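You operate a simulated robot arm through the tools that you are given. There is no shell and no other tool. Be economical: measure what you need, move in short steps, check, and stop when the job is done.

Carry out the task below with a simulated two-armed robot. There is one attempt and no reset: what you move stays moved.

JOB
Finish the half-full spindle with a disc of the job sheet's grit.
Fine: the sheet on holder six; disc, plate, dark plate from below; screw the nut down till the red band is hidden.

The check looks at the end state, three seconds after you hand in, the way a careful person would. Anything else that was tipped, shoved, dropped, spilled or broken makes it a failure. Flat cloth is picked up by pressing the open fingertips on it (5 to 10 N) and closing them slowly along it; thin cloth reads only 2 to 8 mm in the jaws.

ROBOT AND FRAMES
Two 7-joint arms with fingered hands on one trunk, on a base that drives. Base frame: it is fixed to the floor where the robot stands at the start and does not move with it; the origin is under the middle of the robot, x ahead of it, y to its left, z up; the surface under the hand at the start is at about z = 0.86. Lengths are in m, angles in degrees, forces in N, time in s.
The left shoulder is at the start at [0.03, 0.119, 1.063], the right one opposite. With the tool pointing down near the work surface each hand reaches from about 0.28 to 0.7 m from the robot's upright axis, wherever it stands, measured 20 degrees to its own side. Places, roughly: dark plate (10x10x3 cm) [0.6, 0.3, 0.9]; plate (11x11x1 cm) [0.5, 0.3, 0.9]; spindle (13x13x18 cm) [0.7, 0, 0.9]. Payload 4 kg a hand.
Tool frame (each hand has its own): the origin (TCP) lies between the finger pads and is the grasp point; the fingertips stand 0.019 m ahead of it; z points along the fingers, y is the line along which they close. Largest opening 0.12 m; the body of the gripper starts 0.053 m behind the TCP. The gripper is a hand of 3 fingers: y runs from the thumb to the fingers, the wrist lies at [0, 0, -0.219] in the tool frame.
Orientation is that of the tool frame in the base frame, as a unit quaternion [w, x, y, z]. With the fingers straight down and closing along the base's y, the tool's x points along the base's -x, its y along +y and its z along -z.

CONTROLS
- The arms move only by the tool jog_arm. It takes "left_motion", "right_motion" or both (then of equal length, played together; a hand with none holds still); each is a list of rows, each an object of numbers (a shift or turn left out is 0): "x", "y", "z": the shift along the base's x, y, z in units of 100 mm (1.0 is 100 mm); "rx", "ry", "rz": the turn, a rotation vector about the base's x, y, z in units of 180 degrees (1.0 is 180 degrees). In form: [{"x": .., "y": .., "z": .., "rx": .., "ry": .., "rz": ..}, ...]. A call has 1 to 20 rows; each row is the pose to reach, as a shift and turn from the pose commanded when the call began. A call with a number of a shift or a turn outside -1 to 1 is refused whole. Each row takes 0.2 s and may step no farther than 0.05 m and 8.6 degrees from the row before; otherwise, the whole call is refused. Where a pose cannot be reached the arm comes as near as it can. A force on the tool above 60 N (or 10 N above the force at the start of the call, whichever is more), or a blocked arm, ends the call early, and 0.2 s more pass. In this call time passes only in rows, and 0.2 s behind the last. The reply holds the time, the measured pose of the TCP, the force on the tool along the base axes, the opening and the grip force, in the units named above and with some noise, with the torque about the TCP (base axes, N m) and any sound that the robot's microphone picked up, and new pictures: "show" is both (left out), scene, wrist or none (wrist: the cameras of the hands that moved).
- Cameras (640 x 400 px; columns grow to the right, rows downward): "scene" is now at [0.063, 0.0132, 1.6195]; the picture's right is [0.19, -0.98, 0.00], its down [-0.67, -0.13, -0.73] and it looks along [0.72, 0.14, -0.69] (base axes); focal length 266 px, centre (320, 200). "left" rides on the left gripper at [-0.066, -0.004, -0.079] in its tool frame; the picture's right is [0.05, -1.00, 0.00], its down [0.76, 0.04, -0.64] and it looks along [0.64, 0.03, 0.77] (tool axes); focal length 251 px, centre (320, 200). "right" rides on the right gripper at [0.066, -0.004, -0.079] in its tool frame; the picture's right is [0.05, 1.00, 0.00], its down [-0.76, 0.04, -0.64] and it looks along [-0.64, 0.03, 0.77] (tool axes); focal length 251 px, centre (320, 200). There is no depth. A picture from a camera that has moved, and an enlarged one, comes with that camera's place and axes in the base frame and with its lens.
- lift_body(by): slides the trunk up (or, below 0, down) by that many m; the arms and the scene camera ride with it, the base frame stays. It gives what a move gives, with no picture.
- drive_base(legs): drives the robot by 1 to 6 legs, each [ahead, turn to the left] in m and degrees, along the robot's own axes; the way and the turn of a leg run together, so that a leg with both is an arc; at most 1.5 m and 180 degrees a leg. The arms and the cameras ride along, it lands a little off, and it stops where it bumps. It gives what a move gives, and a new picture of the scene camera.
- move_fingers(finger1, finger2, thumb_bend, hand): sets how far each is bent, from 0 (flat) to 1 (curled in); at 0.3 the hand is open as for a grip, at 0.7 the pads meet at the TCP. One left out holds its place. A second passes; each finger stops where it meets its share of the squeeze, and holds until it gets a number again. It is the only way to open and close the hand. It gives what a move gives, with no picture; readings hold the bend of each and the force on the fingers (four entries, about 0 where the hand has none), thumb and palm.
- head_to(pan, tilt): turns the head with the scene camera to pan (to the left, within 120 degrees either way) and tilt (down, from -29 to 69), counted from straight ahead of the robot. It gives what a move gives, and a new picture of the scene camera.
- close_up(camera, box): a new picture of the part [left, top, right, bottom] of that camera's present view, enlarged. It takes no simulated time.
- finish_job(): hands the job in; it is judged then, once.

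Work in short steps. Places have to be worked out from the pictures, the camera data and where the tool is seen: move nearer, look again, correct. Check each grasp and each placing, and mend what went wrong. You have 120 turns and 260 pictures in all, those below and enlarged ones among them. Open the grippers and draw the arms clear of the work before you hand the job in, unless the task says otherwise; then end with one line.

The tools are called as name(argument=value, ...) on one line, values as JSON. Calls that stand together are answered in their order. jog_arm: Moves the arms, as the interface text tells. Its arguments: {"type":"object","properties":{"left_motion":{"type":"array"},"right_motion":{"type":"array"},"show":{"type":"string","enum":["both","scene","wrist","none"]}},"required":[]} The other tools are called the same way: lift_body (by) slides the trunk up or down; move_fingers (finger1, finger2, thumb_bend, hand) moves the fingers one by one; drive_base (legs) drives the base; head_to (pan, tilt) turns the head that bears the scene camera; close_up (camera, box) takes an enlarged picture of a part of a camera's view; finish_job () hands the job in.

At the start:

```text
t: 0.0
left_position: [0.4609, 0.413, 1.3576]
left_orientation: [0.0, 0.003, 1.0, 0.0]
left_wrist_force: [-1.1, 0.3, 0.4]
left_torque: [-0.03, -0.01, 0.02]
left_finger_gap: 0.1201
left_grip_force: 0.0
left_shape: jaw
left_bend: [0.3, 0.3, 0.3]
left_finger forces: [0.0, 0.0, 0.0, 0.0, 0.0, 0.0]
right_position: [0.4409, -0.0785, 1.3274]
right_orientation: [0.001, 0.003, 1.0, 0.0]
right_wrist_force: [0.1, 0.1, 0.8]
right_torque: [-0.02, -0.01, -0.01]
right_finger_gap: 0.12
right_grip_force: 0.0
right_shape: jaw
right_bend: [0.3, 0.3, 0.3]
right_finger forces: [0.1, 0.0, 0.1, 0.0, 0.0, 0.0]
trunk travel left (down, up): [-0.275, 0.265]
robot x, y, heading: [-0.0013, -0.0023, -0.1]
head pan, tilt: [10.7, 43.3]
```

scene: 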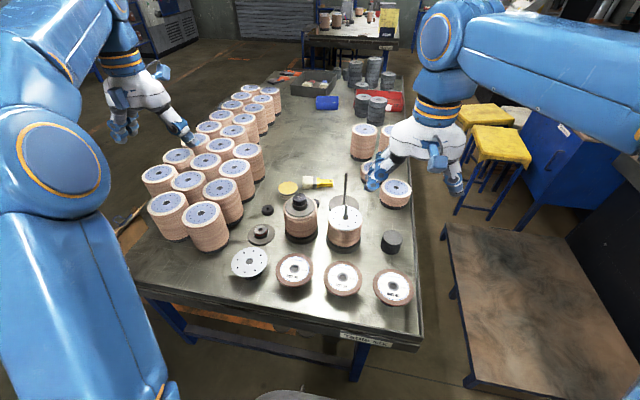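
right: 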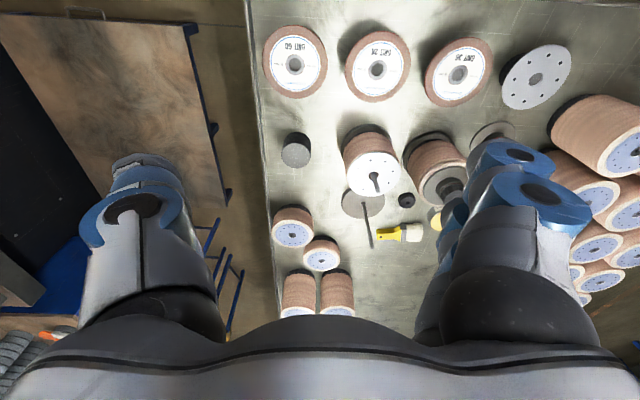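
left: 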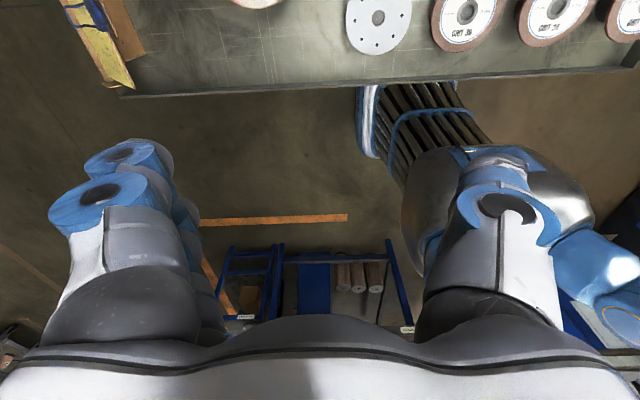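

I'll look closely at the work area and the background for the job sheet.

close_up(camera="scene", box=[220, 160, 430, 310])

close_up(camera="scene", box=[260, 0, 440, 112])

close_up(camera="right", box=[250, 10, 590, 250])

```text
2.67 times, centred on (325, 235) of scene
camera zoom: at [0.063, 0.0132, 1.6195], right [0.19, -0.98, 0.0], down [-0.67, -0.13, -0.73], along [0.72, 0.14, -0.69], focal length 710 px, centre (307, 107)
```

zoom: 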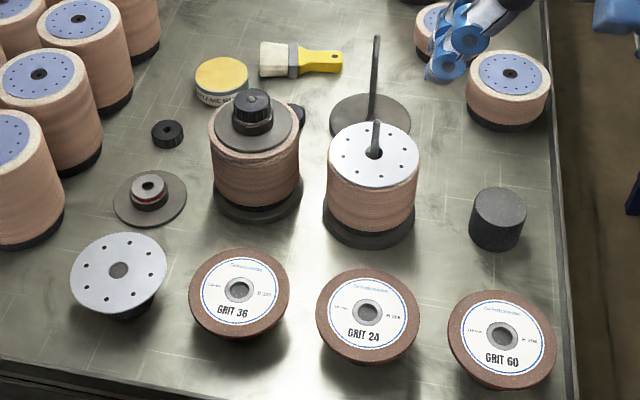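

```text
3.56 times, centred on (350, 56) of scene
camera zoom: at [0.063, 0.0132, 1.6195], right [0.19, -0.98, 0.0], down [-0.67, -0.13, -0.73], along [0.72, 0.14, -0.69], focal length 947 px, centre (213, 712)
```

zoom: 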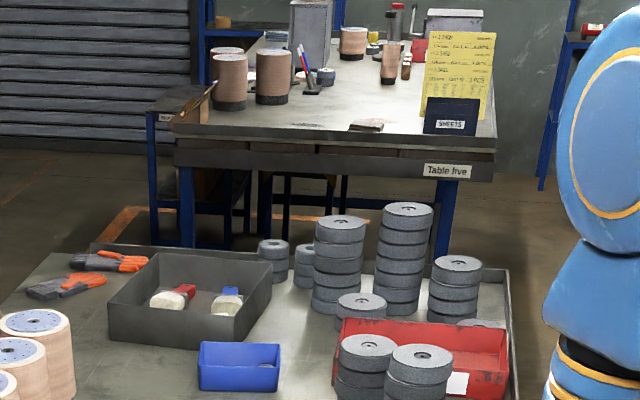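

```text
1.67 times, centred on (420, 130) of right
camera zoom: at [0.3751, -0.0806, 1.408], right [-0.05, 1.0, 0.0], down [0.76, 0.04, 0.64], along [0.64, 0.03, -0.77], focal length 419 px, centre (153, 317)
```

zoom: 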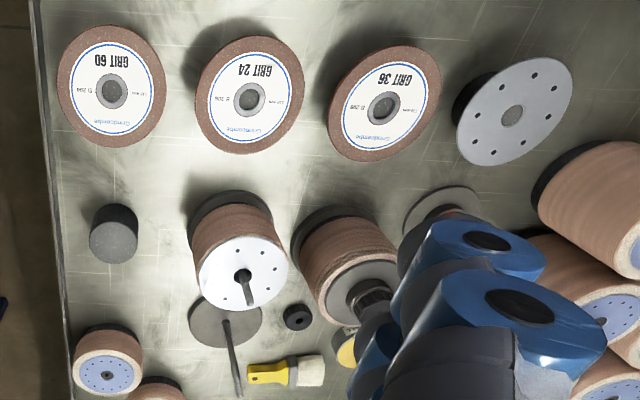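

The half-full spindle is the middle one; now I look for the sheet on "holder six", panning the head.

head_to(pan=-50, tilt=25)

head_to(pan=60, tilt=25)

head_to(pan=0, tilt=10)

```text
t: 1.3
left_position: [0.4606, 0.4146, 1.3567]
left_orientation: [0.0, 0.004, 1.0, 0.0]
left_wrist_force: [-0.7, 0.3, 0.5]
left_torque: [0.01, 0.0, -0.01]
left_finger_gap: 0.1199
left_grip_force: 0.0
left_shape: jaw
left_bend: [0.3, 0.3, 0.3]
left_finger forces: [0.0, 0.1, 0.1, 0.0, 0.0, 0.0]
right_position: [0.4417, -0.0772, 1.3275]
right_orientation: [0.001, 0.003, 1.0, 0.0]
right_wrist_force: [0.4, 0.1, -0.1]
right_torque: [-0.04, 0.03, 0.02]
right_finger_gap: 0.1198
right_grip_force: 0.1
right_shape: jaw
right_bend: [0.3, 0.3, 0.3]
right_finger forces: [0.0, 0.0, 0.0, 0.0, 0.0, 0.1]
trunk travel left (down, up): [-0.275, 0.265]
robot x, y, heading: [-0.0001, -0.0012, -0.2]
head pan, tilt: [-50.0, 25.0]
camera scene: at [0.0411, -0.0727, 1.6475], right [-0.77, -0.64, 0.0], down [-0.27, 0.32, -0.91], along [0.58, -0.69, -0.42], focal length 266 px, centre (320, 200)
```

scene: 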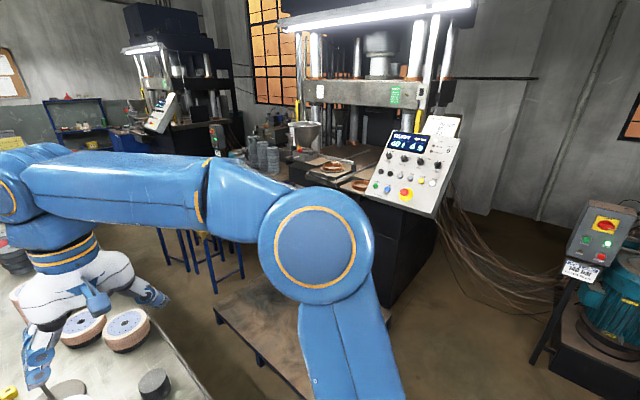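

```text
t: 3.2
left_position: [0.4604, 0.4135, 1.3569]
left_orientation: [0.0, 0.003, 1.0, 0.0]
left_wrist_force: [0.0, 0.0, 0.4]
left_torque: [0.02, 0.03, -0.01]
left_finger_gap: 0.1199
left_grip_force: 0.1
left_shape: jaw
left_bend: [0.3, 0.3, 0.3]
left_finger forces: [0.0, 0.0, 0.0, 0.0, 0.0, 0.1]
right_position: [0.4401, -0.0769, 1.3285]
right_orientation: [0.0, 0.004, 1.0, 0.0]
right_wrist_force: [-0.3, 0.9, 0.1]
right_torque: [0.01, 0.01, -0.02]
right_finger_gap: 0.12
right_grip_force: 0.0
right_shape: jaw
right_bend: [0.3, 0.3, 0.3]
right_finger forces: [0.0, 0.0, 0.0, 0.0, 0.0, 0.0]
trunk travel left (down, up): [-0.275, 0.265]
robot x, y, heading: [0.0012, -0.0056, -0.2]
head pan, tilt: [60.0, 25.0]
camera scene: at [0.0279, 0.0776, 1.6475], right [0.87, -0.5, 0.0], down [-0.21, -0.37, -0.91], along [0.45, 0.78, -0.42], focal length 266 px, centre (320, 200)
```

scene: 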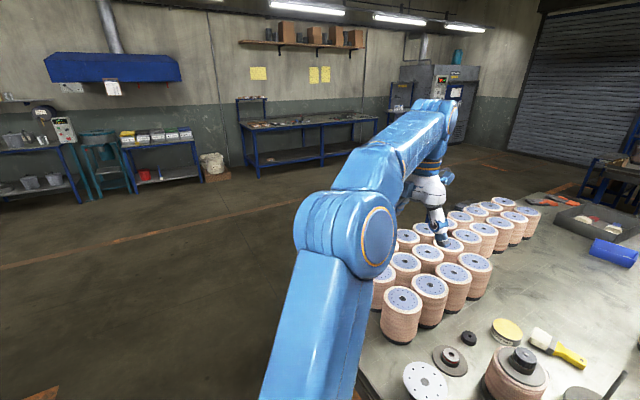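

```text
t: 4.5
left_position: [0.4596, 0.4136, 1.3564]
left_orientation: [0.001, 0.003, 1.0, 0.0]
left_wrist_force: [0.5, 0.0, -0.6]
left_torque: [0.0, -0.01, 0.02]
left_finger_gap: 0.1198
left_grip_force: 0.0
left_shape: jaw
left_bend: [0.3, 0.3, 0.3]
left_finger forces: [0.1, 0.0, 0.0, 0.0, 0.0, 0.2]
right_position: [0.4414, -0.0787, 1.3289]
right_orientation: [0.0, 0.003, 1.0, 0.0]
right_wrist_force: [-0.2, 0.3, -0.1]
right_torque: [0.04, 0.0, 0.0]
right_finger_gap: 0.1199
right_grip_force: 0.0
right_shape: jaw
right_bend: [0.3, 0.3, 0.3]
right_finger forces: [0.0, 0.0, 0.1, 0.1, 0.0, 0.0]
trunk travel left (down, up): [-0.275, 0.265]
robot x, y, heading: [0.003, 0.0018, -0.2]
head pan, tilt: [0.0, 10.0]
camera scene: at [0.0748, -0.002, 1.6719], right [0.0, -1.0, 0.0], down [-0.17, 0.0, -0.98], along [0.98, 0.0, -0.17], focal length 266 px, centre (320, 200)
```

scene: 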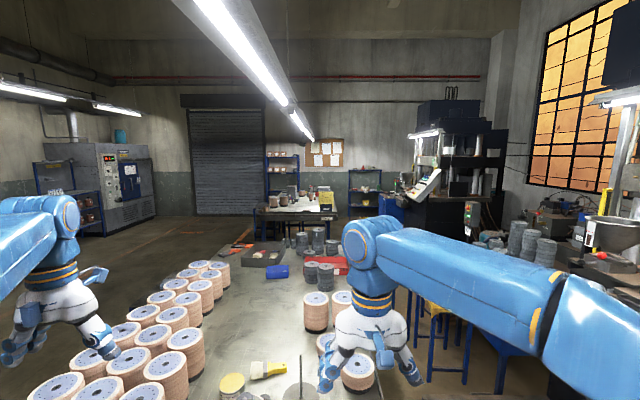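

The sheets' places aren't settled yet; I look further around to both sides.

head_to(pan=115, tilt=30)

head_to(pan=-110, tilt=30)

head_to(pan=0, tilt=20)

close_up(camera="scene", box=[290, 110, 360, 160])

```text
t: 6.4
left_position: [0.4605, 0.4144, 1.357]
left_orientation: [0.0, 0.003, 1.0, -0.001]
left_wrist_force: [-0.1, 0.1, -0.3]
left_torque: [-0.02, 0.04, 0.01]
left_finger_gap: 0.1201
left_grip_force: 0.1
left_shape: jaw
left_bend: [0.3, 0.3, 0.3]
left_finger forces: [0.0, 0.0, 0.0, 0.0, 0.0, 0.0]
right_position: [0.4406, -0.0783, 1.3281]
right_orientation: [0.0, 0.003, 1.0, 0.001]
right_wrist_force: [-0.9, -1.1, -0.9]
right_torque: [0.01, 0.01, 0.0]
right_finger_gap: 0.1197
right_grip_force: 0.1
right_shape: jaw
right_bend: [0.3, 0.3, 0.3]
right_finger forces: [0.0, 0.1, 0.1, 0.1, 0.0, 0.1]
trunk travel left (down, up): [-0.275, 0.265]
robot x, y, heading: [0.0032, -0.0033, 0.2]
head pan, tilt: [115.0, 30.0]
camera scene: at [-0.0564, 0.0799, 1.6396], right [0.91, 0.42, 0.0], down [0.21, -0.45, -0.87], along [-0.37, 0.79, -0.5], focal length 266 px, centre (320, 200)
```

scene: 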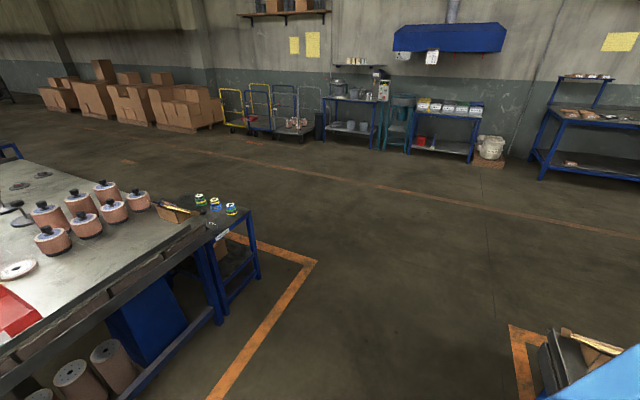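

```text
t: 9.7
left_position: [0.4605, 0.4132, 1.3564]
left_orientation: [0.0, 0.003, 1.0, 0.0]
left_wrist_force: [-0.1, -0.3, 0.0]
left_torque: [0.0, -0.03, 0.02]
left_finger_gap: 0.12
left_grip_force: 0.0
left_shape: jaw
left_bend: [0.3, 0.3, 0.3]
left_finger forces: [0.0, 0.0, 0.0, 0.1, 0.0, 0.0]
right_position: [0.4405, -0.0787, 1.329]
right_orientation: [0.0, 0.003, 1.0, 0.001]
right_wrist_force: [0.1, -0.1, 0.1]
right_torque: [0.03, -0.01, -0.03]
right_finger_gap: 0.1199
right_grip_force: 0.1
right_shape: jaw
right_bend: [0.3, 0.3, 0.3]
right_finger forces: [0.1, 0.1, 0.0, 0.0, 0.0, 0.1]
trunk travel left (down, up): [-0.275, 0.265]
robot x, y, heading: [-0.0036, -0.0061, 0.2]
head pan, tilt: [-110.0, 30.0]
camera scene: at [-0.0491, -0.0871, 1.6396], right [-0.94, 0.34, 0.0], down [0.17, 0.47, -0.87], along [-0.3, -0.81, -0.5], focal length 266 px, centre (320, 200)
```

scene: 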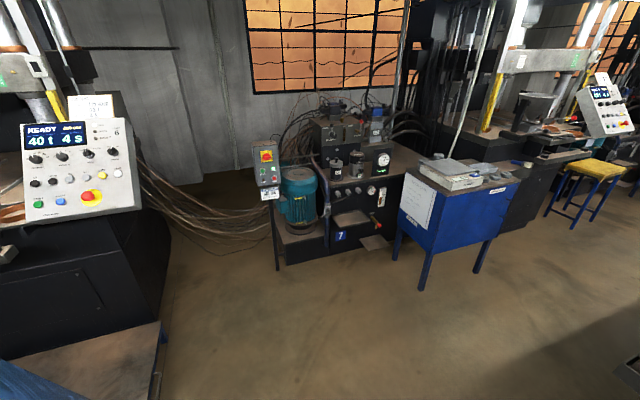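

```text
t: 11.5
left_position: [0.4595, 0.414, 1.3569]
left_orientation: [-0.001, 0.004, 1.0, 0.0]
left_wrist_force: [-0.2, 0.0, 0.8]
left_torque: [-0.02, 0.01, 0.0]
left_finger_gap: 0.12
left_grip_force: 0.1
left_shape: jaw
left_bend: [0.3, 0.3, 0.3]
left_finger forces: [0.0, 0.0, 0.0, 0.0, 0.0, 0.0]
right_position: [0.4406, -0.0776, 1.3276]
right_orientation: [0.0, 0.003, 1.0, 0.0]
right_wrist_force: [0.4, 0.5, 0.2]
right_torque: [-0.01, 0.0, 0.0]
right_finger_gap: 0.1199
right_grip_force: 0.2
right_shape: jaw
right_bend: [0.3, 0.3, 0.3]
right_finger forces: [0.1, 0.0, 0.1, 0.1, 0.0, 0.0]
trunk travel left (down, up): [-0.275, 0.265]
robot x, y, heading: [0.0018, 0.0006, 0.0]
head pan, tilt: [0.0, 20.0]
camera scene: at [0.0749, -0.0022, 1.6556], right [0.0, -1.0, 0.0], down [-0.34, 0.0, -0.94], along [0.94, 0.0, -0.34], focal length 266 px, centre (320, 200)
```

scene: 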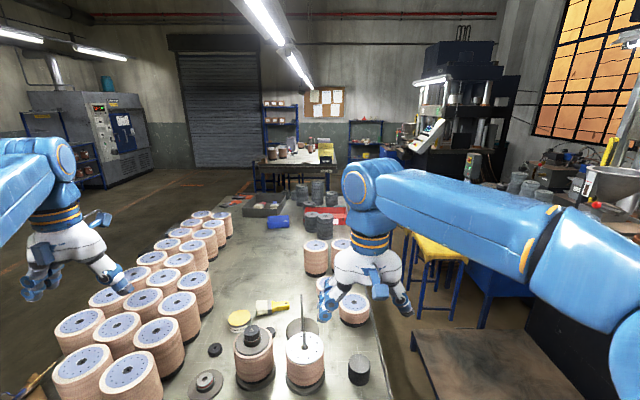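

```text
8.00 times, centred on (325, 135) of scene
camera zoom: at [0.0749, -0.0022, 1.6556], right [0.0, -1.0, 0.0], down [-0.34, 0.0, -0.94], along [0.94, 0.0, -0.34], focal length 2132 px, centre (280, 720)
```

zoom: 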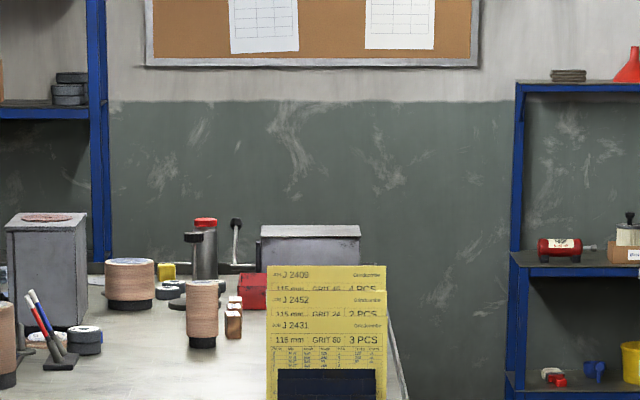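

There's a yellow item in a side rack by the table's left front corner; look there.

head_to(pan=75, tilt=60)

close_up(camera="left", box=[40, 0, 200, 100])

```text
t: 13.0
left_position: [0.4596, 0.4152, 1.3566]
left_orientation: [0.0, 0.003, 1.0, 0.0]
left_wrist_force: [0.2, 0.5, -0.6]
left_torque: [0.03, -0.02, 0.01]
left_finger_gap: 0.1201
left_grip_force: 0.0
left_shape: jaw
left_bend: [0.3, 0.3, 0.3]
left_finger forces: [0.0, 0.0, 0.1, 0.1, 0.0, 0.1]
right_position: [0.4412, -0.0785, 1.3275]
right_orientation: [0.001, 0.003, 1.0, 0.0]
right_wrist_force: [-0.2, -0.3, -0.3]
right_torque: [0.01, -0.01, 0.02]
right_finger_gap: 0.1199
right_grip_force: 0.0
right_shape: jaw
right_bend: [0.3, 0.3, 0.3]
right_finger forces: [0.0, 0.0, 0.0, 0.0, 0.0, 0.0]
trunk travel left (down, up): [-0.275, 0.265]
robot x, y, heading: [-0.0016, -0.0011, -0.0]
head pan, tilt: [75.0, 60.0]
camera scene: at [-0.0009, 0.0623, 1.5975], right [0.97, -0.26, 0.0], down [-0.22, -0.84, -0.5], along [0.13, 0.48, -0.87], focal length 266 px, centre (320, 200)
```

scene: 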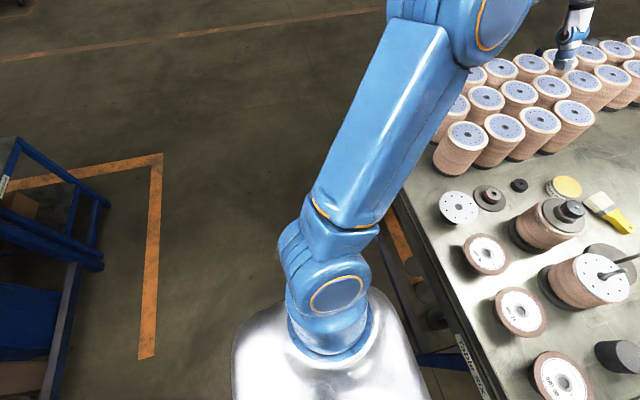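

```text
4.00 times, centred on (120, 50) of left
camera zoom: at [0.5273, 0.41, 1.4358], right [-0.06, -1.0, 0.0], down [-0.76, 0.05, 0.64], along [-0.64, 0.04, -0.77], focal length 1006 px, centre (1120, 800)
```

zoom: 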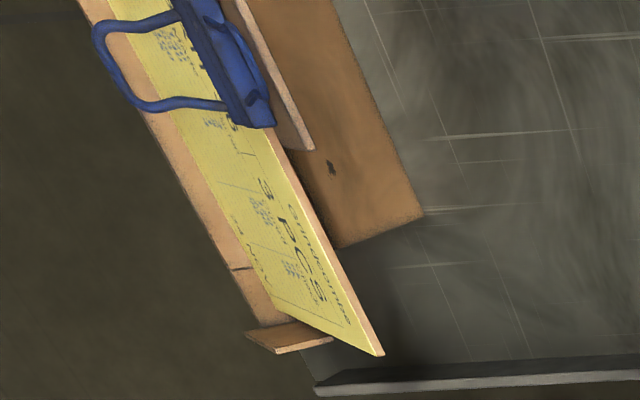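

A clipboard sheet hangs at the table's left edge (~[0.47, 0.83, 0.9]). I'll move the left hand's camera over and turn it to look back at it.

jog_arm(left_motion=[{"y": 0.3, "rz": 0.045}, {"y": 0.6, "rz": 0.09}, {"y": 0.9, "rz": 0.135}, {"y": 1.0, "rz": 0.18}], show="none")

jog_arm(left_motion=[{"y": 0.3, "rz": 0.045}, {"y": 0.6, "rz": 0.09}, {"y": 0.9, "rz": 0.135}, {"y": 1.0, "rz": 0.18}], show="none")

jog_arm(left_motion=[{"y": 0.3}, {"y": 0.6}, {"y": 0.9}, {"y": 1.0}], show="wrist")

```text
t: 14.0
left_position: [0.4574, 0.492, 1.3561]
left_orientation: [0.001, -0.184, 0.983, 0.002]
left_wrist_force: [-0.3, -0.9, 0.3]
left_torque: [0.02, -0.03, -0.01]
left_finger_gap: 0.1197
left_grip_force: 0.1
left_shape: jaw
left_bend: [0.3, 0.3, 0.3]
left_finger forces: [0.0, 0.0, 0.0, 0.0, 0.0, 0.1]
left hand out of reach, approached as far as the arm can: row 3, 4
right_position: [0.4393, -0.0787, 1.329]
right_orientation: [0.0, 0.003, 1.0, -0.001]
right_wrist_force: [-0.2, -0.9, 0.3]
right_torque: [0.03, -0.03, 0.01]
right_finger_gap: 0.1202
right_grip_force: 0.0
right_shape: jaw
right_bend: [0.3, 0.3, 0.3]
right_finger forces: [0.0, 0.0, 0.1, 0.0, 0.1, 0.0]
trunk travel left (down, up): [-0.275, 0.265]
robot x, y, heading: [-0.0015, -0.002, 0.4]
head pan, tilt: [75.0, 60.0]
```

```text
t: 15.0
left_position: [0.4346, 0.5452, 1.3282]
left_orientation: [0.003, -0.433, 0.901, 0.0]
left_wrist_force: [-0.2, 0.0, 0.5]
left_torque: [0.01, 0.0, -0.01]
left_finger_gap: 0.1203
left_grip_force: 0.0
left_shape: jaw
left_bend: [0.3, 0.3, 0.3]
left_finger forces: [0.1, 0.1, 0.1, 0.1, 0.0, 0.0]
left hand out of reach, approached as far as the arm can: row 1, 2, 3, 4
right_position: [0.4393, -0.0791, 1.3298]
right_orientation: [0.001, 0.004, 1.0, 0.0]
right_wrist_force: [-0.7, 0.4, 0.2]
right_torque: [0.04, 0.01, 0.0]
right_finger_gap: 0.1198
right_grip_force: 0.0
right_shape: jaw
right_bend: [0.3, 0.3, 0.3]
right_finger forces: [0.1, 0.0, 0.0, 0.0, 0.0, 0.0]
trunk travel left (down, up): [-0.275, 0.265]
robot x, y, heading: [-0.0005, -0.0024, 0.1]
head pan, tilt: [75.0, 60.0]
```

```text
t: 16.0
left_position: [0.4166, 0.5871, 1.3035]
left_orientation: [0.001, -0.451, 0.892, 0.001]
left_wrist_force: [0.1, -0.3, -0.7]
left_torque: [0.01, 0.0, 0.01]
left_finger_gap: 0.1202
left_grip_force: 0.1
left_shape: jaw
left_bend: [0.3, 0.3, 0.3]
left_finger forces: [0.0, 0.1, 0.1, 0.0, 0.0, 0.0]
left hand out of reach, approached as far as the arm can: row 1, 2, 3, 4
right_position: [0.4418, -0.0778, 1.3284]
right_orientation: [0.0, 0.004, 1.0, 0.0]
right_wrist_force: [0.0, 0.8, 0.1]
right_torque: [0.02, -0.02, -0.02]
right_finger_gap: 0.1202
right_grip_force: 0.0
right_shape: jaw
right_bend: [0.3, 0.3, 0.3]
right_finger forces: [0.0, 0.1, 0.1, 0.0, 0.0, 0.0]
trunk travel left (down, up): [-0.275, 0.265]
robot x, y, heading: [-0.0012, 0.0026, 0.0]
head pan, tilt: [75.0, 60.0]
camera left: at [0.4595, 0.6377, 1.3824], right [0.77, -0.64, 0.0], down [-0.49, -0.59, 0.64], along [-0.41, -0.5, -0.77], focal length 251 px, centre (320, 200)
```

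left: 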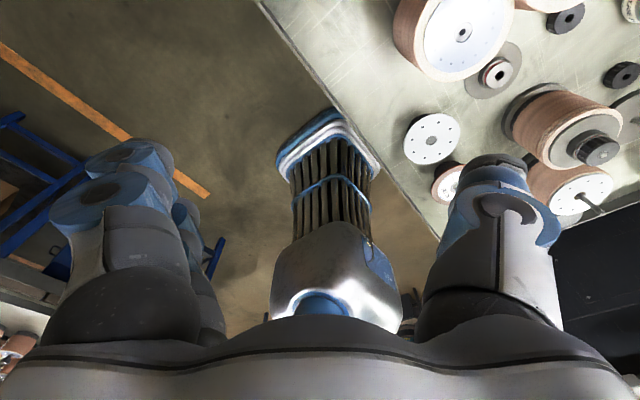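

The arm can't reach further; the scene camera may see the clipboard now that the arm moved.

head_to(pan=55, tilt=40)

```text
t: 16.8
left_position: [0.4161, 0.5856, 1.3039]
left_orientation: [0.001, -0.451, 0.893, 0.0]
left_wrist_force: [0.6, 0.7, 0.6]
left_torque: [-0.01, -0.01, 0.0]
left_finger_gap: 0.12
left_grip_force: 0.1
left_shape: jaw
left_bend: [0.3, 0.3, 0.3]
left_finger forces: [0.0, 0.0, 0.0, 0.0, 0.0, 0.0]
right_position: [0.4417, -0.0773, 1.3282]
right_orientation: [0.001, 0.003, 1.0, 0.0]
right_wrist_force: [-0.7, 0.2, 0.3]
right_torque: [0.0, -0.03, 0.02]
right_finger_gap: 0.1201
right_grip_force: 0.0
right_shape: jaw
right_bend: [0.3, 0.3, 0.3]
right_finger forces: [0.0, 0.1, 0.1, 0.0, 0.1, 0.0]
trunk travel left (down, up): [-0.275, 0.265]
robot x, y, heading: [0.0003, -0.0039, 0.2]
head pan, tilt: [55.0, 40.0]
camera scene: at [0.0304, 0.0677, 1.6242], right [0.82, -0.57, 0.0], down [-0.37, -0.53, -0.77], along [0.44, 0.63, -0.64], focal length 266 px, centre (320, 200)
```

scene: 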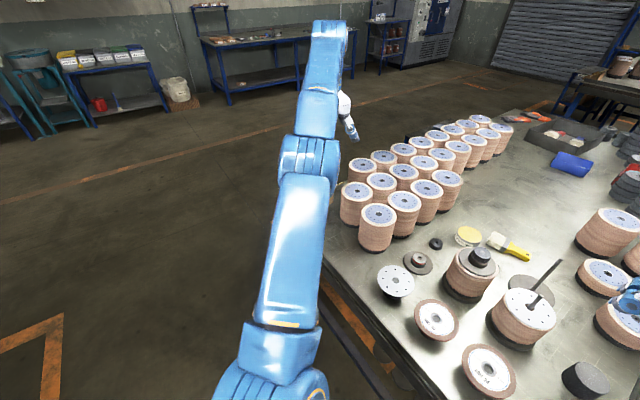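

I'll drive back, round to the table's left, and face the clipboard so that the scene camera can read it.

drive_base(legs=[[-0.35, 0], [0, 75], [1.5, 0], [0, -105]])

head_to(pan=-30, tilt=35)

```text
t: 20.2
left_position: [-0.0951, 0.665, 1.3111]
left_orientation: [0.013, -0.552, 0.833, 0.026]
left_wrist_force: [0.0, -0.3, -0.3]
left_torque: [-0.04, -0.01, -0.03]
left_finger_gap: 0.12
left_grip_force: 0.0
left_shape: jaw
left_bend: [0.3, 0.3, 0.3]
left_finger forces: [0.0, 0.0, 0.1, 0.1, 0.0, 0.0]
right_position: [0.0949, 0.0367, 1.3295]
right_orientation: [0.0, -0.124, 0.992, 0.0]
right_wrist_force: [-0.3, 0.4, -0.5]
right_torque: [-0.02, -0.03, -0.01]
right_finger_gap: 0.1199
right_grip_force: 0.0
right_shape: jaw
right_bend: [0.3, 0.3, 0.3]
right_finger forces: [0.0, 0.0, 0.0, 0.0, 0.0, 0.1]
trunk travel left (down, up): [-0.275, 0.265]
robot x, y, heading: [-0.3483, -0.0187, 14.2]
head pan, tilt: [55.0, 40.0]
stopped in leg 2: the robot was blocked; the commanded pose is now the measured one
camera scene: at [-0.3356, 0.0585, 1.6241], right [0.94, -0.35, 0.0], down [-0.23, -0.6, -0.77], along [0.27, 0.72, -0.64], focal length 266 px, centre (320, 200)
```

scene: 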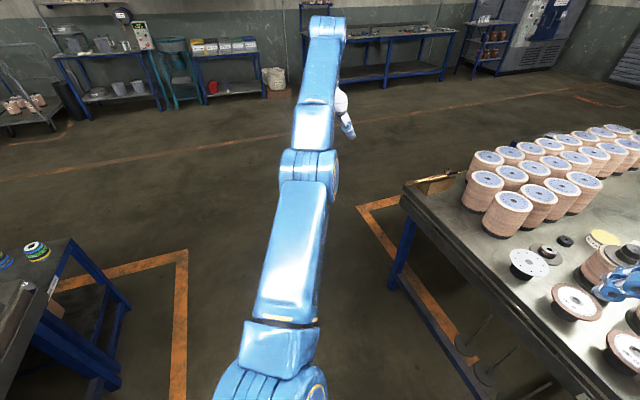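

```text
t: 21.8
left_position: [-0.0955, 0.6631, 1.3122]
left_orientation: [0.014, -0.553, 0.832, 0.026]
left_wrist_force: [-0.3, -0.3, -1.6]
left_torque: [0.01, -0.03, -0.02]
left_finger_gap: 0.12
left_grip_force: 0.0
left_shape: jaw
left_bend: [0.3, 0.3, 0.3]
left_finger forces: [0.0, 0.0, 0.0, 0.0, 0.1, 0.1]
right_position: [0.0954, 0.0334, 1.3284]
right_orientation: [0.001, -0.124, 0.992, 0.001]
right_wrist_force: [0.7, 0.5, 0.3]
right_torque: [0.0, 0.01, -0.03]
right_finger_gap: 0.1199
right_grip_force: 0.0
right_shape: jaw
right_bend: [0.3, 0.3, 0.3]
right_finger forces: [0.0, 0.1, 0.0, 0.1, 0.0, 0.0]
trunk travel left (down, up): [-0.275, 0.265]
robot x, y, heading: [-0.3498, -0.0173, 14.1]
head pan, tilt: [-30.0, 35.0]
camera scene: at [-0.2803, -0.0474, 1.6318], right [-0.27, -0.96, 0.0], down [-0.55, 0.15, -0.82], along [0.79, -0.22, -0.57], focal length 266 px, centre (320, 200)
```

scene: 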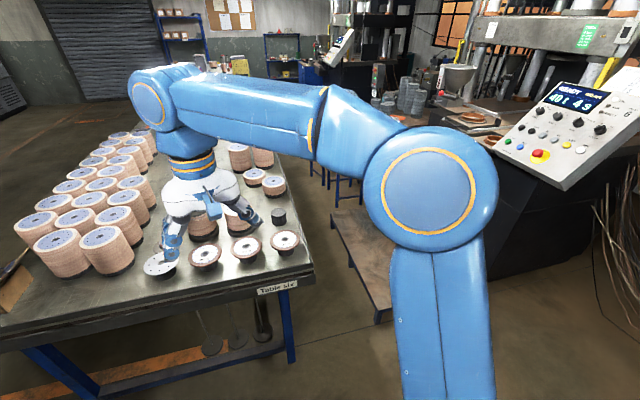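

The turn was blocked at 14°; I look behind on both sides to see by what.

head_to(pan=120, tilt=60)

head_to(pan=-120, tilt=60)

```text
t: 24.2
left_position: [-0.0972, 0.6623, 1.3113]
left_orientation: [0.014, -0.553, 0.833, 0.025]
left_wrist_force: [-0.2, -0.5, -0.3]
left_torque: [0.02, -0.03, 0.0]
left_finger_gap: 0.12
left_grip_force: 0.0
left_shape: jaw
left_bend: [0.3, 0.3, 0.3]
left_finger forces: [0.1, 0.0, 0.1, 0.0, 0.0, 0.0]
right_position: [0.0961, 0.0344, 1.3282]
right_orientation: [0.001, -0.125, 0.992, 0.001]
right_wrist_force: [0.4, -0.7, -0.9]
right_torque: [-0.01, 0.0, -0.01]
right_finger_gap: 0.12
right_grip_force: 0.1
right_shape: jaw
right_bend: [0.3, 0.3, 0.3]
right_finger forces: [0.1, 0.0, 0.1, 0.0, 0.0, 0.0]
trunk travel left (down, up): [-0.275, 0.265]
robot x, y, heading: [-0.3408, -0.0187, 14.2]
head pan, tilt: [120.0, 60.0]
camera scene: at [-0.4116, 0.0242, 1.5975], right [0.72, 0.7, 0.0], down [0.6, -0.62, -0.5], along [-0.35, 0.36, -0.87], focal length 266 px, centre (320, 200)
```

scene: 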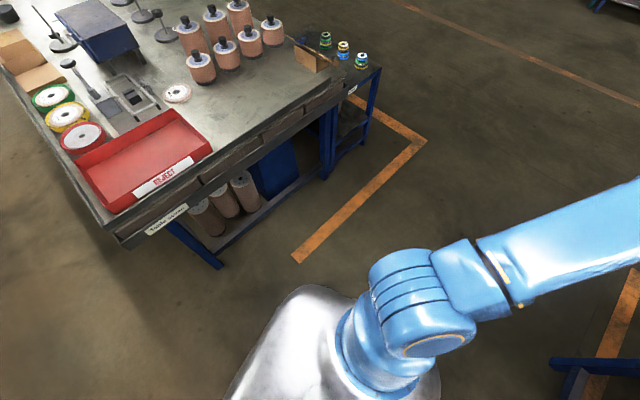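

```text
t: 27.6
left_position: [-0.0957, 0.6627, 1.3127]
left_orientation: [0.015, -0.553, 0.833, 0.026]
left_wrist_force: [-1.1, 0.2, 0.1]
left_torque: [-0.01, 0.0, 0.02]
left_finger_gap: 0.12
left_grip_force: 0.0
left_shape: jaw
left_bend: [0.3, 0.3, 0.3]
left_finger forces: [0.0, 0.0, 0.1, 0.0, 0.1, 0.0]
right_position: [0.0949, 0.0344, 1.3288]
right_orientation: [0.0, -0.124, 0.992, 0.001]
right_wrist_force: [0.7, 0.5, -0.6]
right_torque: [0.02, 0.03, 0.04]
right_finger_gap: 0.12
right_grip_force: 0.0
right_shape: jaw
right_bend: [0.3, 0.3, 0.3]
right_finger forces: [0.0, 0.0, 0.1, 0.0, 0.1, 0.0]
trunk travel left (down, up): [-0.275, 0.265]
robot x, y, heading: [-0.348, -0.0182, 14.4]
head pan, tilt: [-120.0, 60.0]
camera scene: at [-0.3831, -0.0877, 1.5975], right [-0.96, 0.27, 0.0], down [0.23, 0.83, -0.5], along [-0.14, -0.48, -0.87], focal length 266 px, centre (320, 200)
```

scene: 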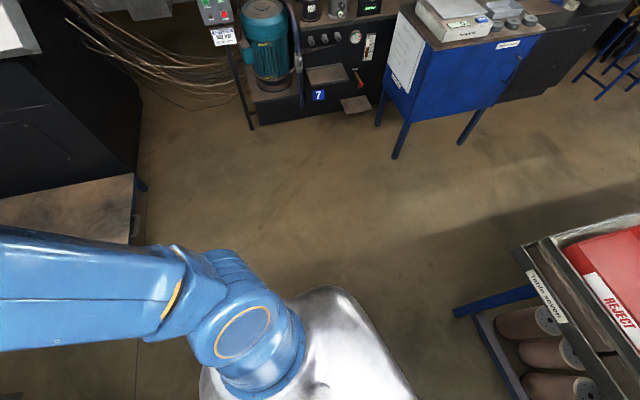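

Table seven's edge is at about x = -1.0; the base's rear left corner probably met it. I'll go ahead a little and try turning in smaller legs.

drive_base(legs=[[0.15, 0], [0, 40], [0, 25]])

```text
t: 30.0
left_position: [-0.1548, 0.7361, 1.3049]
left_orientation: [0.01, -0.666, 0.745, 0.024]
left_wrist_force: [0.4, 0.9, -0.1]
left_torque: [-0.06, -0.01, 0.01]
left_finger_gap: 0.1202
left_grip_force: 0.0
left_shape: jaw
left_bend: [0.3, 0.3, 0.3]
left_finger forces: [0.0, 0.0, 0.0, 0.0, 0.0, 0.0]
right_position: [0.205, 0.1951, 1.3281]
right_orientation: [0.0, -0.266, 0.964, -0.002]
right_wrist_force: [0.3, 0.4, 0.0]
right_torque: [-0.07, -0.02, 0.0]
right_finger_gap: 0.1198
right_grip_force: 0.1
right_shape: jaw
right_bend: [0.3, 0.3, 0.3]
right_finger forces: [0.1, 0.1, 0.1, 0.0, 0.1, 0.0]
trunk travel left (down, up): [-0.275, 0.265]
robot x, y, heading: [-0.1962, 0.0038, 30.0]
head pan, tilt: [-120.0, 60.0]
stopped in leg 2: the robot was blocked; the commanded pose is now the measured one
camera scene: at [-0.214, -0.0695, 1.5977], right [-1.0, 0.0, 0.0], down [0.0, 0.86, -0.5], along [0.0, -0.5, -0.86], focal length 266 px, centre (320, 200)
```

scene: 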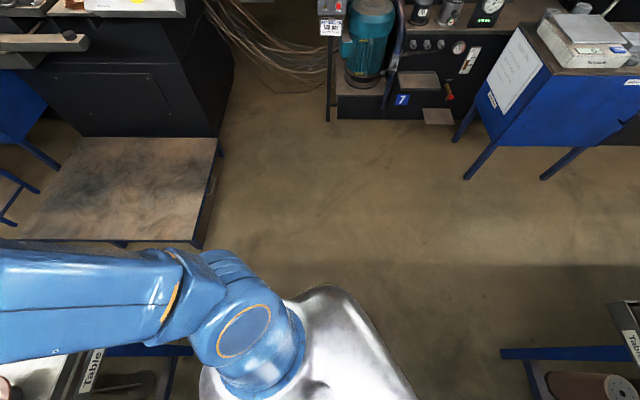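

The left arm reads slightly deflected – it's stretched to its limit, which may be what stalls the turn. I'll pull the left arm back in first.

jog_arm(left_motion=[{"x": 0.15, "y": -0.35, "rz": -0.04}, {"x": 0.3, "y": -0.7, "rz": -0.08}, {"x": 0.4, "y": -1.0, "rz": -0.12}], show="none")

jog_arm(left_motion=[{"x": 0.15, "y": -0.35, "rz": -0.04}, {"x": 0.3, "y": -0.7, "rz": -0.08}, {"x": 0.4, "y": -1.0, "rz": -0.12}], show="none")

jog_arm(left_motion=[{"x": 0.15, "y": -0.35, "rz": -0.04}, {"x": 0.3, "y": -0.6, "rz": -0.08}, {"x": 0.4, "y": -0.8, "rz": -0.12}], show="scene")

drive_base(legs=[[0, 20], [0, 20]])

```text
t: 30.8
left_position: [-0.1112, 0.6339, 1.3052]
left_orientation: [0.016, -0.515, 0.856, 0.023]
left_wrist_force: [0.8, 1.4, -0.1]
left_torque: [0.0, 0.04, 0.01]
left_finger_gap: 0.1199
left_grip_force: 0.1
left_shape: jaw
left_bend: [0.3, 0.3, 0.3]
left_finger forces: [0.0, 0.0, 0.0, 0.1, 0.0, 0.1]
left hand out of reach, approached as far as the arm can: row 1
right_position: [0.2095, 0.193, 1.328]
right_orientation: [0.001, -0.264, 0.964, 0.0]
right_wrist_force: [-0.7, -0.3, 0.4]
right_torque: [-0.01, 0.02, -0.02]
right_finger_gap: 0.1199
right_grip_force: 0.1
right_shape: jaw
right_bend: [0.3, 0.3, 0.3]
right_finger forces: [0.0, 0.0, 0.1, 0.1, 0.0, 0.0]
trunk travel left (down, up): [-0.275, 0.265]
robot x, y, heading: [-0.2002, 0.0037, 29.9]
head pan, tilt: [-120.0, 60.0]
```

```text
t: 31.6
left_position: [-0.0751, 0.5294, 1.3062]
left_orientation: [0.021, -0.344, 0.938, 0.019]
left_wrist_force: [0.2, -0.7, 0.0]
left_torque: [0.05, -0.01, 0.02]
left_finger_gap: 0.1198
left_grip_force: 0.0
left_shape: jaw
left_bend: [0.3, 0.3, 0.3]
left_finger forces: [0.1, 0.0, 0.0, 0.0, 0.0, 0.0]
right_position: [0.2055, 0.1894, 1.3297]
right_orientation: [0.0, -0.265, 0.964, 0.001]
right_wrist_force: [-0.5, -0.7, -0.7]
right_torque: [0.01, 0.01, 0.0]
right_finger_gap: 0.12
right_grip_force: 0.0
right_shape: jaw
right_bend: [0.3, 0.3, 0.3]
right_finger forces: [0.0, 0.0, 0.0, 0.0, 0.0, 0.0]
trunk travel left (down, up): [-0.275, 0.265]
robot x, y, heading: [-0.1942, 0.0039, 29.9]
head pan, tilt: [-120.0, 60.0]
```

```text
t: 32.4
left_position: [-0.0331, 0.4519, 1.3079]
left_orientation: [0.022, -0.162, 0.986, 0.016]
left_wrist_force: [-0.7, -0.7, 1.2]
left_torque: [0.01, 0.02, 0.05]
left_finger_gap: 0.1198
left_grip_force: 0.2
left_shape: jaw
left_bend: [0.3, 0.3, 0.3]
left_finger forces: [0.1, 0.0, 0.0, 0.0, 0.0, 0.0]
right_position: [0.2054, 0.1902, 1.3299]
right_orientation: [0.001, -0.265, 0.964, 0.001]
right_wrist_force: [0.2, -0.3, -0.1]
right_torque: [0.04, 0.02, -0.03]
right_finger_gap: 0.12
right_grip_force: 0.2
right_shape: jaw
right_bend: [0.3, 0.3, 0.3]
right_finger forces: [0.0, 0.0, 0.0, 0.0, 0.1, 0.0]
trunk travel left (down, up): [-0.275, 0.265]
robot x, y, heading: [-0.1976, 0.0038, 29.8]
head pan, tilt: [-120.0, 60.0]
camera scene: at [-0.213, -0.0746, 1.5975], right [-1.0, 0.0, 0.0], down [0.0, 0.87, -0.5], along [0.0, -0.5, -0.87], focal length 266 px, centre (320, 200)
```

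scene: 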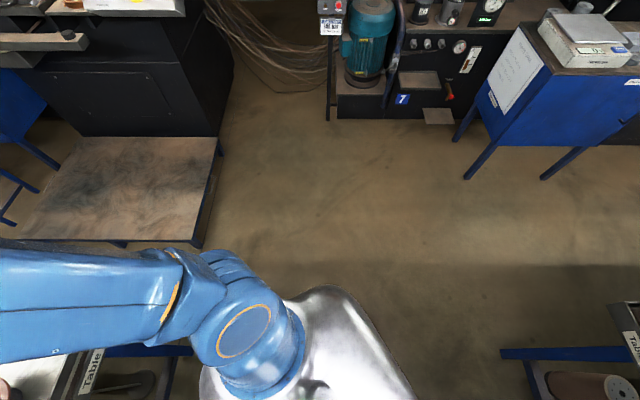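

```text
t: 35.0
left_position: [-0.362, 0.4582, 1.3067]
left_orientation: [0.015, -0.492, 0.87, 0.021]
left_wrist_force: [1.0, -1.1, 0.3]
left_torque: [-0.02, -0.02, 0.01]
left_finger_gap: 0.12
left_grip_force: 0.0
left_shape: jaw
left_bend: [0.3, 0.3, 0.3]
left_finger forces: [0.0, 0.0, 0.0, 0.1, 0.0, 0.0]
right_position: [-0.0107, 0.4124, 1.3278]
right_orientation: [0.001, -0.58, 0.815, 0.001]
right_wrist_force: [-0.5, 0.1, 0.2]
right_torque: [-0.04, 0.0, 0.02]
right_finger_gap: 0.1202
right_grip_force: 0.0
right_shape: jaw
right_bend: [0.3, 0.3, 0.3]
right_finger forces: [0.0, 0.0, 0.1, 0.0, 0.0, 0.0]
trunk travel left (down, up): [-0.275, 0.265]
robot x, y, heading: [-0.1555, -0.0086, 70.3]
head pan, tilt: [-120.0, 60.0]
camera scene: at [-0.1195, -0.0753, 1.5977], right [-0.76, -0.65, 0.0], down [-0.56, 0.66, -0.5], along [0.32, -0.38, -0.87], focal length 266 px, centre (320, 200)
```

scene: 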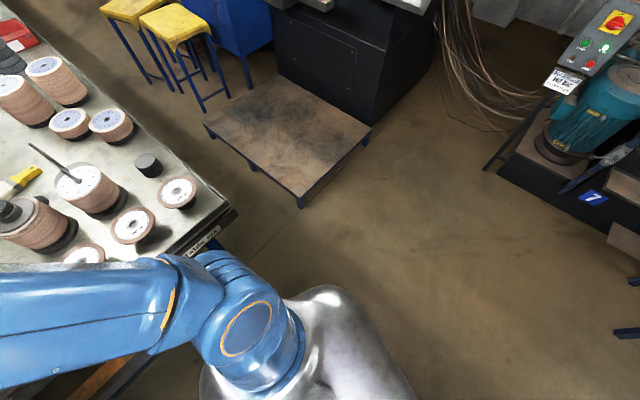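

The turn works now. I continue: face +y, drive ahead 1.35 m, then turn toward the clipboard.

drive_base(legs=[[0, 18], [1.4, 0], [0, -60], [0, -50]])

head_to(pan=-20, tilt=35)

```text
t: 45.0
left_position: [-0.0085, 1.8793, 1.3095]
left_orientation: [0.021, -0.225, 0.974, 0.018]
left_wrist_force: [1.5, -0.2, 0.4]
left_torque: [0.03, 0.05, 0.02]
left_finger_gap: 0.12
left_grip_force: 0.0
left_shape: jaw
left_bend: [0.3, 0.3, 0.3]
left_finger forces: [0.0, 0.0, 0.0, 0.1, 0.1, 0.1]
right_position: [0.2626, 1.6511, 1.3275]
right_orientation: [-0.001, -0.327, 0.945, 0.0]
right_wrist_force: [0.7, -0.7, 0.0]
right_torque: [0.01, 0.06, 0.01]
right_finger_gap: 0.12
right_grip_force: 0.1
right_shape: jaw
right_bend: [0.3, 0.3, 0.3]
right_finger forces: [0.0, 0.0, 0.0, 0.0, 0.0, 0.0]
trunk travel left (down, up): [-0.275, 0.265]
robot x, y, heading: [-0.1194, 1.4151, 36.2]
head pan, tilt: [-120.0, 60.0]
stopped in leg 3: the robot was blocked; the commanded pose is now the measured one
camera scene: at [-0.1251, 1.3379, 1.5974], right [-0.99, -0.11, 0.0], down [-0.1, 0.86, -0.5], along [0.05, -0.5, -0.87], focal length 266 px, centre (320, 200)
```

scene: 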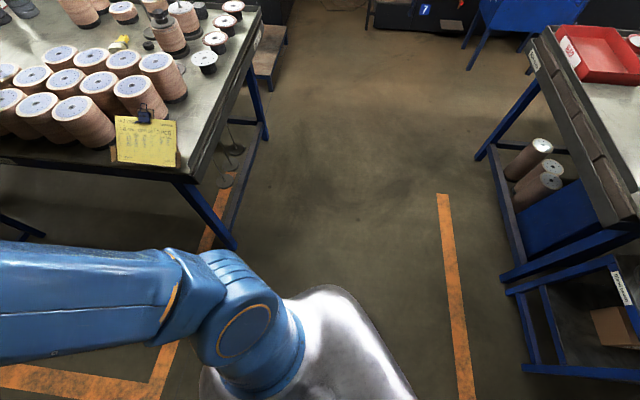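

```text
t: 46.7
left_position: [-0.0121, 1.8814, 1.3086]
left_orientation: [0.022, -0.227, 0.973, 0.018]
left_wrist_force: [0.3, 1.1, 0.6]
left_torque: [0.02, -0.02, 0.01]
left_finger_gap: 0.1202
left_grip_force: 0.0
left_shape: jaw
left_bend: [0.3, 0.3, 0.3]
left_finger forces: [0.1, 0.0, 0.0, 0.0, 0.0, 0.0]
right_position: [0.2598, 1.6536, 1.3297]
right_orientation: [0.001, -0.326, 0.945, 0.001]
right_wrist_force: [-0.4, 0.9, 0.3]
right_torque: [0.0, 0.05, 0.0]
right_finger_gap: 0.1197
right_grip_force: 0.0
right_shape: jaw
right_bend: [0.3, 0.3, 0.3]
right_finger forces: [0.1, 0.0, 0.0, 0.0, 0.1, 0.0]
trunk travel left (down, up): [-0.275, 0.265]
robot x, y, heading: [-0.1211, 1.4174, 36.7]
head pan, tilt: [-20.0, 35.0]
camera scene: at [-0.052, 1.4309, 1.6318], right [0.28, -0.96, 0.0], down [-0.55, -0.16, -0.82], along [0.79, 0.23, -0.57], focal length 266 px, centre (320, 200)
```

scene: 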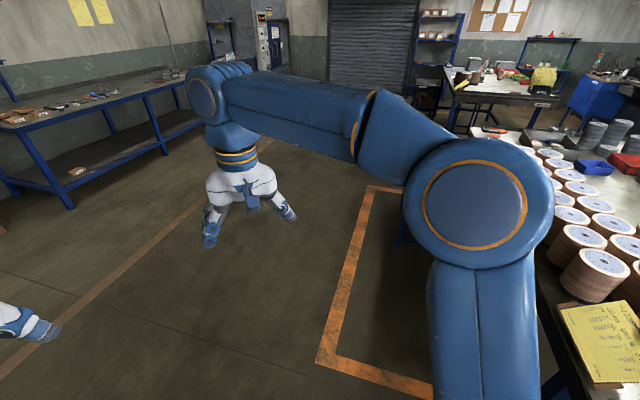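

The yellow sheet is in view; aim the head at it and enlarge.

head_to(pan=-100, tilt=48)

```text
t: 48.3
left_position: [-0.0118, 1.8815, 1.3081]
left_orientation: [0.022, -0.227, 0.974, 0.017]
left_wrist_force: [0.2, -0.1, 0.1]
left_torque: [-0.03, 0.03, 0.01]
left_finger_gap: 0.1201
left_grip_force: 0.2
left_shape: jaw
left_bend: [0.3, 0.3, 0.3]
left_finger forces: [0.0, 0.1, 0.0, 0.1, 0.0, 0.0]
right_position: [0.2597, 1.6529, 1.3283]
right_orientation: [0.001, -0.326, 0.945, 0.0]
right_wrist_force: [-0.2, 0.2, -0.1]
right_torque: [-0.01, -0.01, 0.01]
right_finger_gap: 0.12
right_grip_force: 0.1
right_shape: jaw
right_bend: [0.3, 0.3, 0.3]
right_finger forces: [0.1, 0.0, 0.1, 0.0, 0.1, 0.1]
trunk travel left (down, up): [-0.275, 0.265]
robot x, y, heading: [-0.1217, 1.4182, 36.5]
head pan, tilt: [-100.0, 48.0]
camera scene: at [-0.1011, 1.3353, 1.6128], right [-0.89, -0.45, 0.0], down [-0.33, 0.66, -0.67], along [0.3, -0.6, -0.74], focal length 266 px, centre (320, 200)
```

scene: 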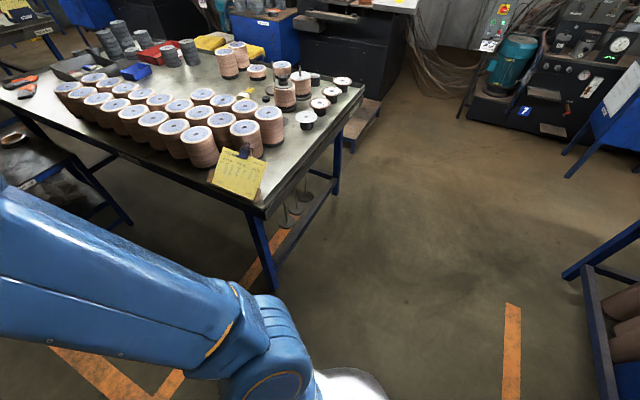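

close_up(camera="scene", box=[200, 140, 280, 205])

close_up(camera="scene", box=[0, 0, 160, 200])

```text
6.15 times, centred on (240, 172) of scene
camera zoom: at [-0.1011, 1.3353, 1.6128], right [-0.89, -0.45, 0.0], down [-0.33, 0.66, -0.67], along [0.3, -0.6, -0.74], focal length 1640 px, centre (812, 369)
```

zoom: 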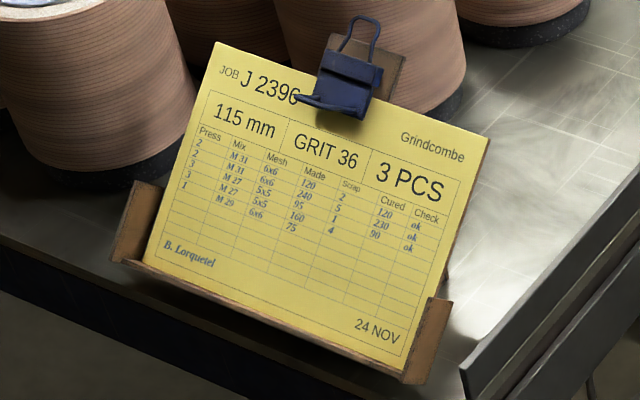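

```text
2.00 times, centred on (80, 100) of scene
camera zoom: at [-0.1011, 1.3353, 1.6128], right [-0.89, -0.45, 0.0], down [-0.33, 0.66, -0.67], along [0.3, -0.6, -0.74], focal length 533 px, centre (800, 400)
```

zoom: 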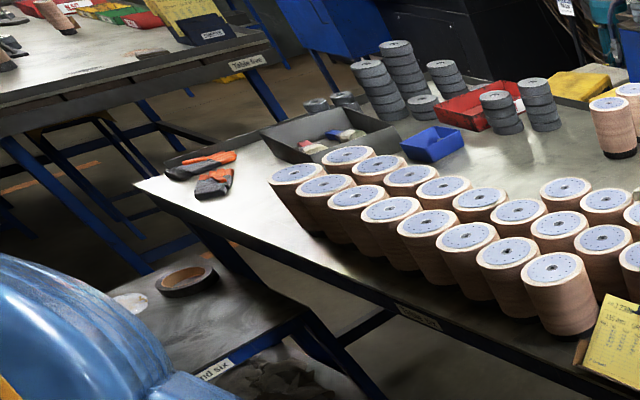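

The sheet says GRIT 36 (job J 2396). Now I drive back: face +y in small turns, back up to y≈0.1.

drive_base(legs=[[0, 20], [0, 20], [0, 13.5], [-1.31, 0]])

drive_base(legs=[[0, -18], [0, -18], [0, -18], [0, -18]])

```text
t: 51.4
left_position: [-0.3816, 1.819, 1.3074]
left_orientation: [0.014, -0.591, 0.806, 0.024]
left_wrist_force: [-1.0, -0.5, 0.5]
left_torque: [0.04, -0.02, 0.01]
left_finger_gap: 0.12
left_grip_force: 0.1
left_shape: jaw
left_bend: [0.3, 0.3, 0.3]
left_finger forces: [0.0, 0.1, 0.1, 0.1, 0.1, 0.0]
right_position: [-0.0302, 1.8572, 1.3298]
right_orientation: [0.001, -0.673, 0.74, 0.0]
right_wrist_force: [-0.5, -0.7, -0.5]
right_torque: [-0.04, -0.05, 0.0]
right_finger_gap: 0.12
right_grip_force: 0.0
right_shape: jaw
right_bend: [0.3, 0.3, 0.3]
right_finger forces: [0.0, 0.0, 0.0, 0.0, 0.1, 0.0]
trunk travel left (down, up): [-0.275, 0.265]
robot x, y, heading: [-0.0751, 1.4122, 82.8]
head pan, tilt: [-100.0, 48.0]
stopped in leg 3: the robot was blocked; the commanded pose is now the measured one
camera scene: at [-0.0034, 1.369, 1.613], right [-0.3, -0.95, 0.0], down [-0.71, 0.22, -0.67], along [0.64, -0.2, -0.74], focal length 266 px, centre (320, 200)
```

scene: 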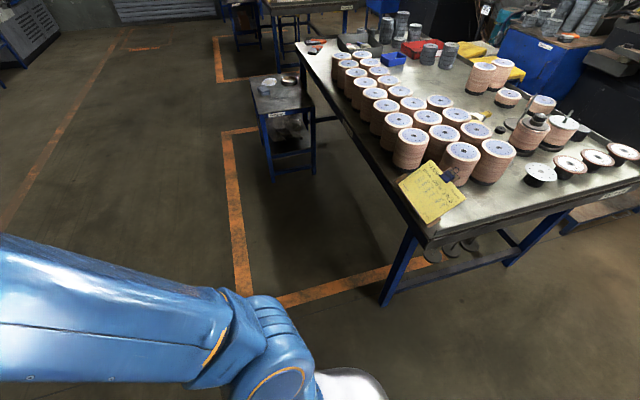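

```text
t: 54.7
left_position: [0.042, 1.9098, 1.3086]
left_orientation: [0.023, -0.194, 0.98, 0.017]
left_wrist_force: [0.3, 0.5, 0.0]
left_torque: [0.04, 0.01, -0.02]
left_finger_gap: 0.1203
left_grip_force: 0.0
left_shape: jaw
left_bend: [0.3, 0.3, 0.3]
left_finger forces: [0.1, 0.0, 0.0, 0.0, 0.0, 0.0]
right_position: [0.2981, 1.6641, 1.3299]
right_orientation: [0.001, -0.298, 0.955, 0.001]
right_wrist_force: [1.2, -0.9, 0.0]
right_torque: [0.0, 0.03, -0.02]
right_finger_gap: 0.1196
right_grip_force: 0.0
right_shape: jaw
right_bend: [0.3, 0.3, 0.3]
right_finger forces: [0.0, 0.0, 0.0, 0.0, 0.1, 0.0]
trunk travel left (down, up): [-0.275, 0.265]
robot x, y, heading: [-0.1045, 1.4558, 32.1]
head pan, tilt: [-100.0, 48.0]
stopped in leg 3: the robot was blocked; the commanded pose is now the measured one
camera scene: at [-0.0869, 1.3694, 1.6127], right [-0.93, -0.38, 0.0], down [-0.28, 0.69, -0.67], along [0.25, -0.62, -0.74], focal length 266 px, centre (320, 200)
```

scene: 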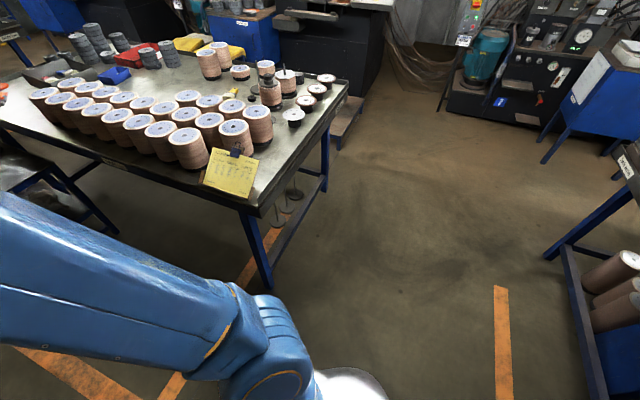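

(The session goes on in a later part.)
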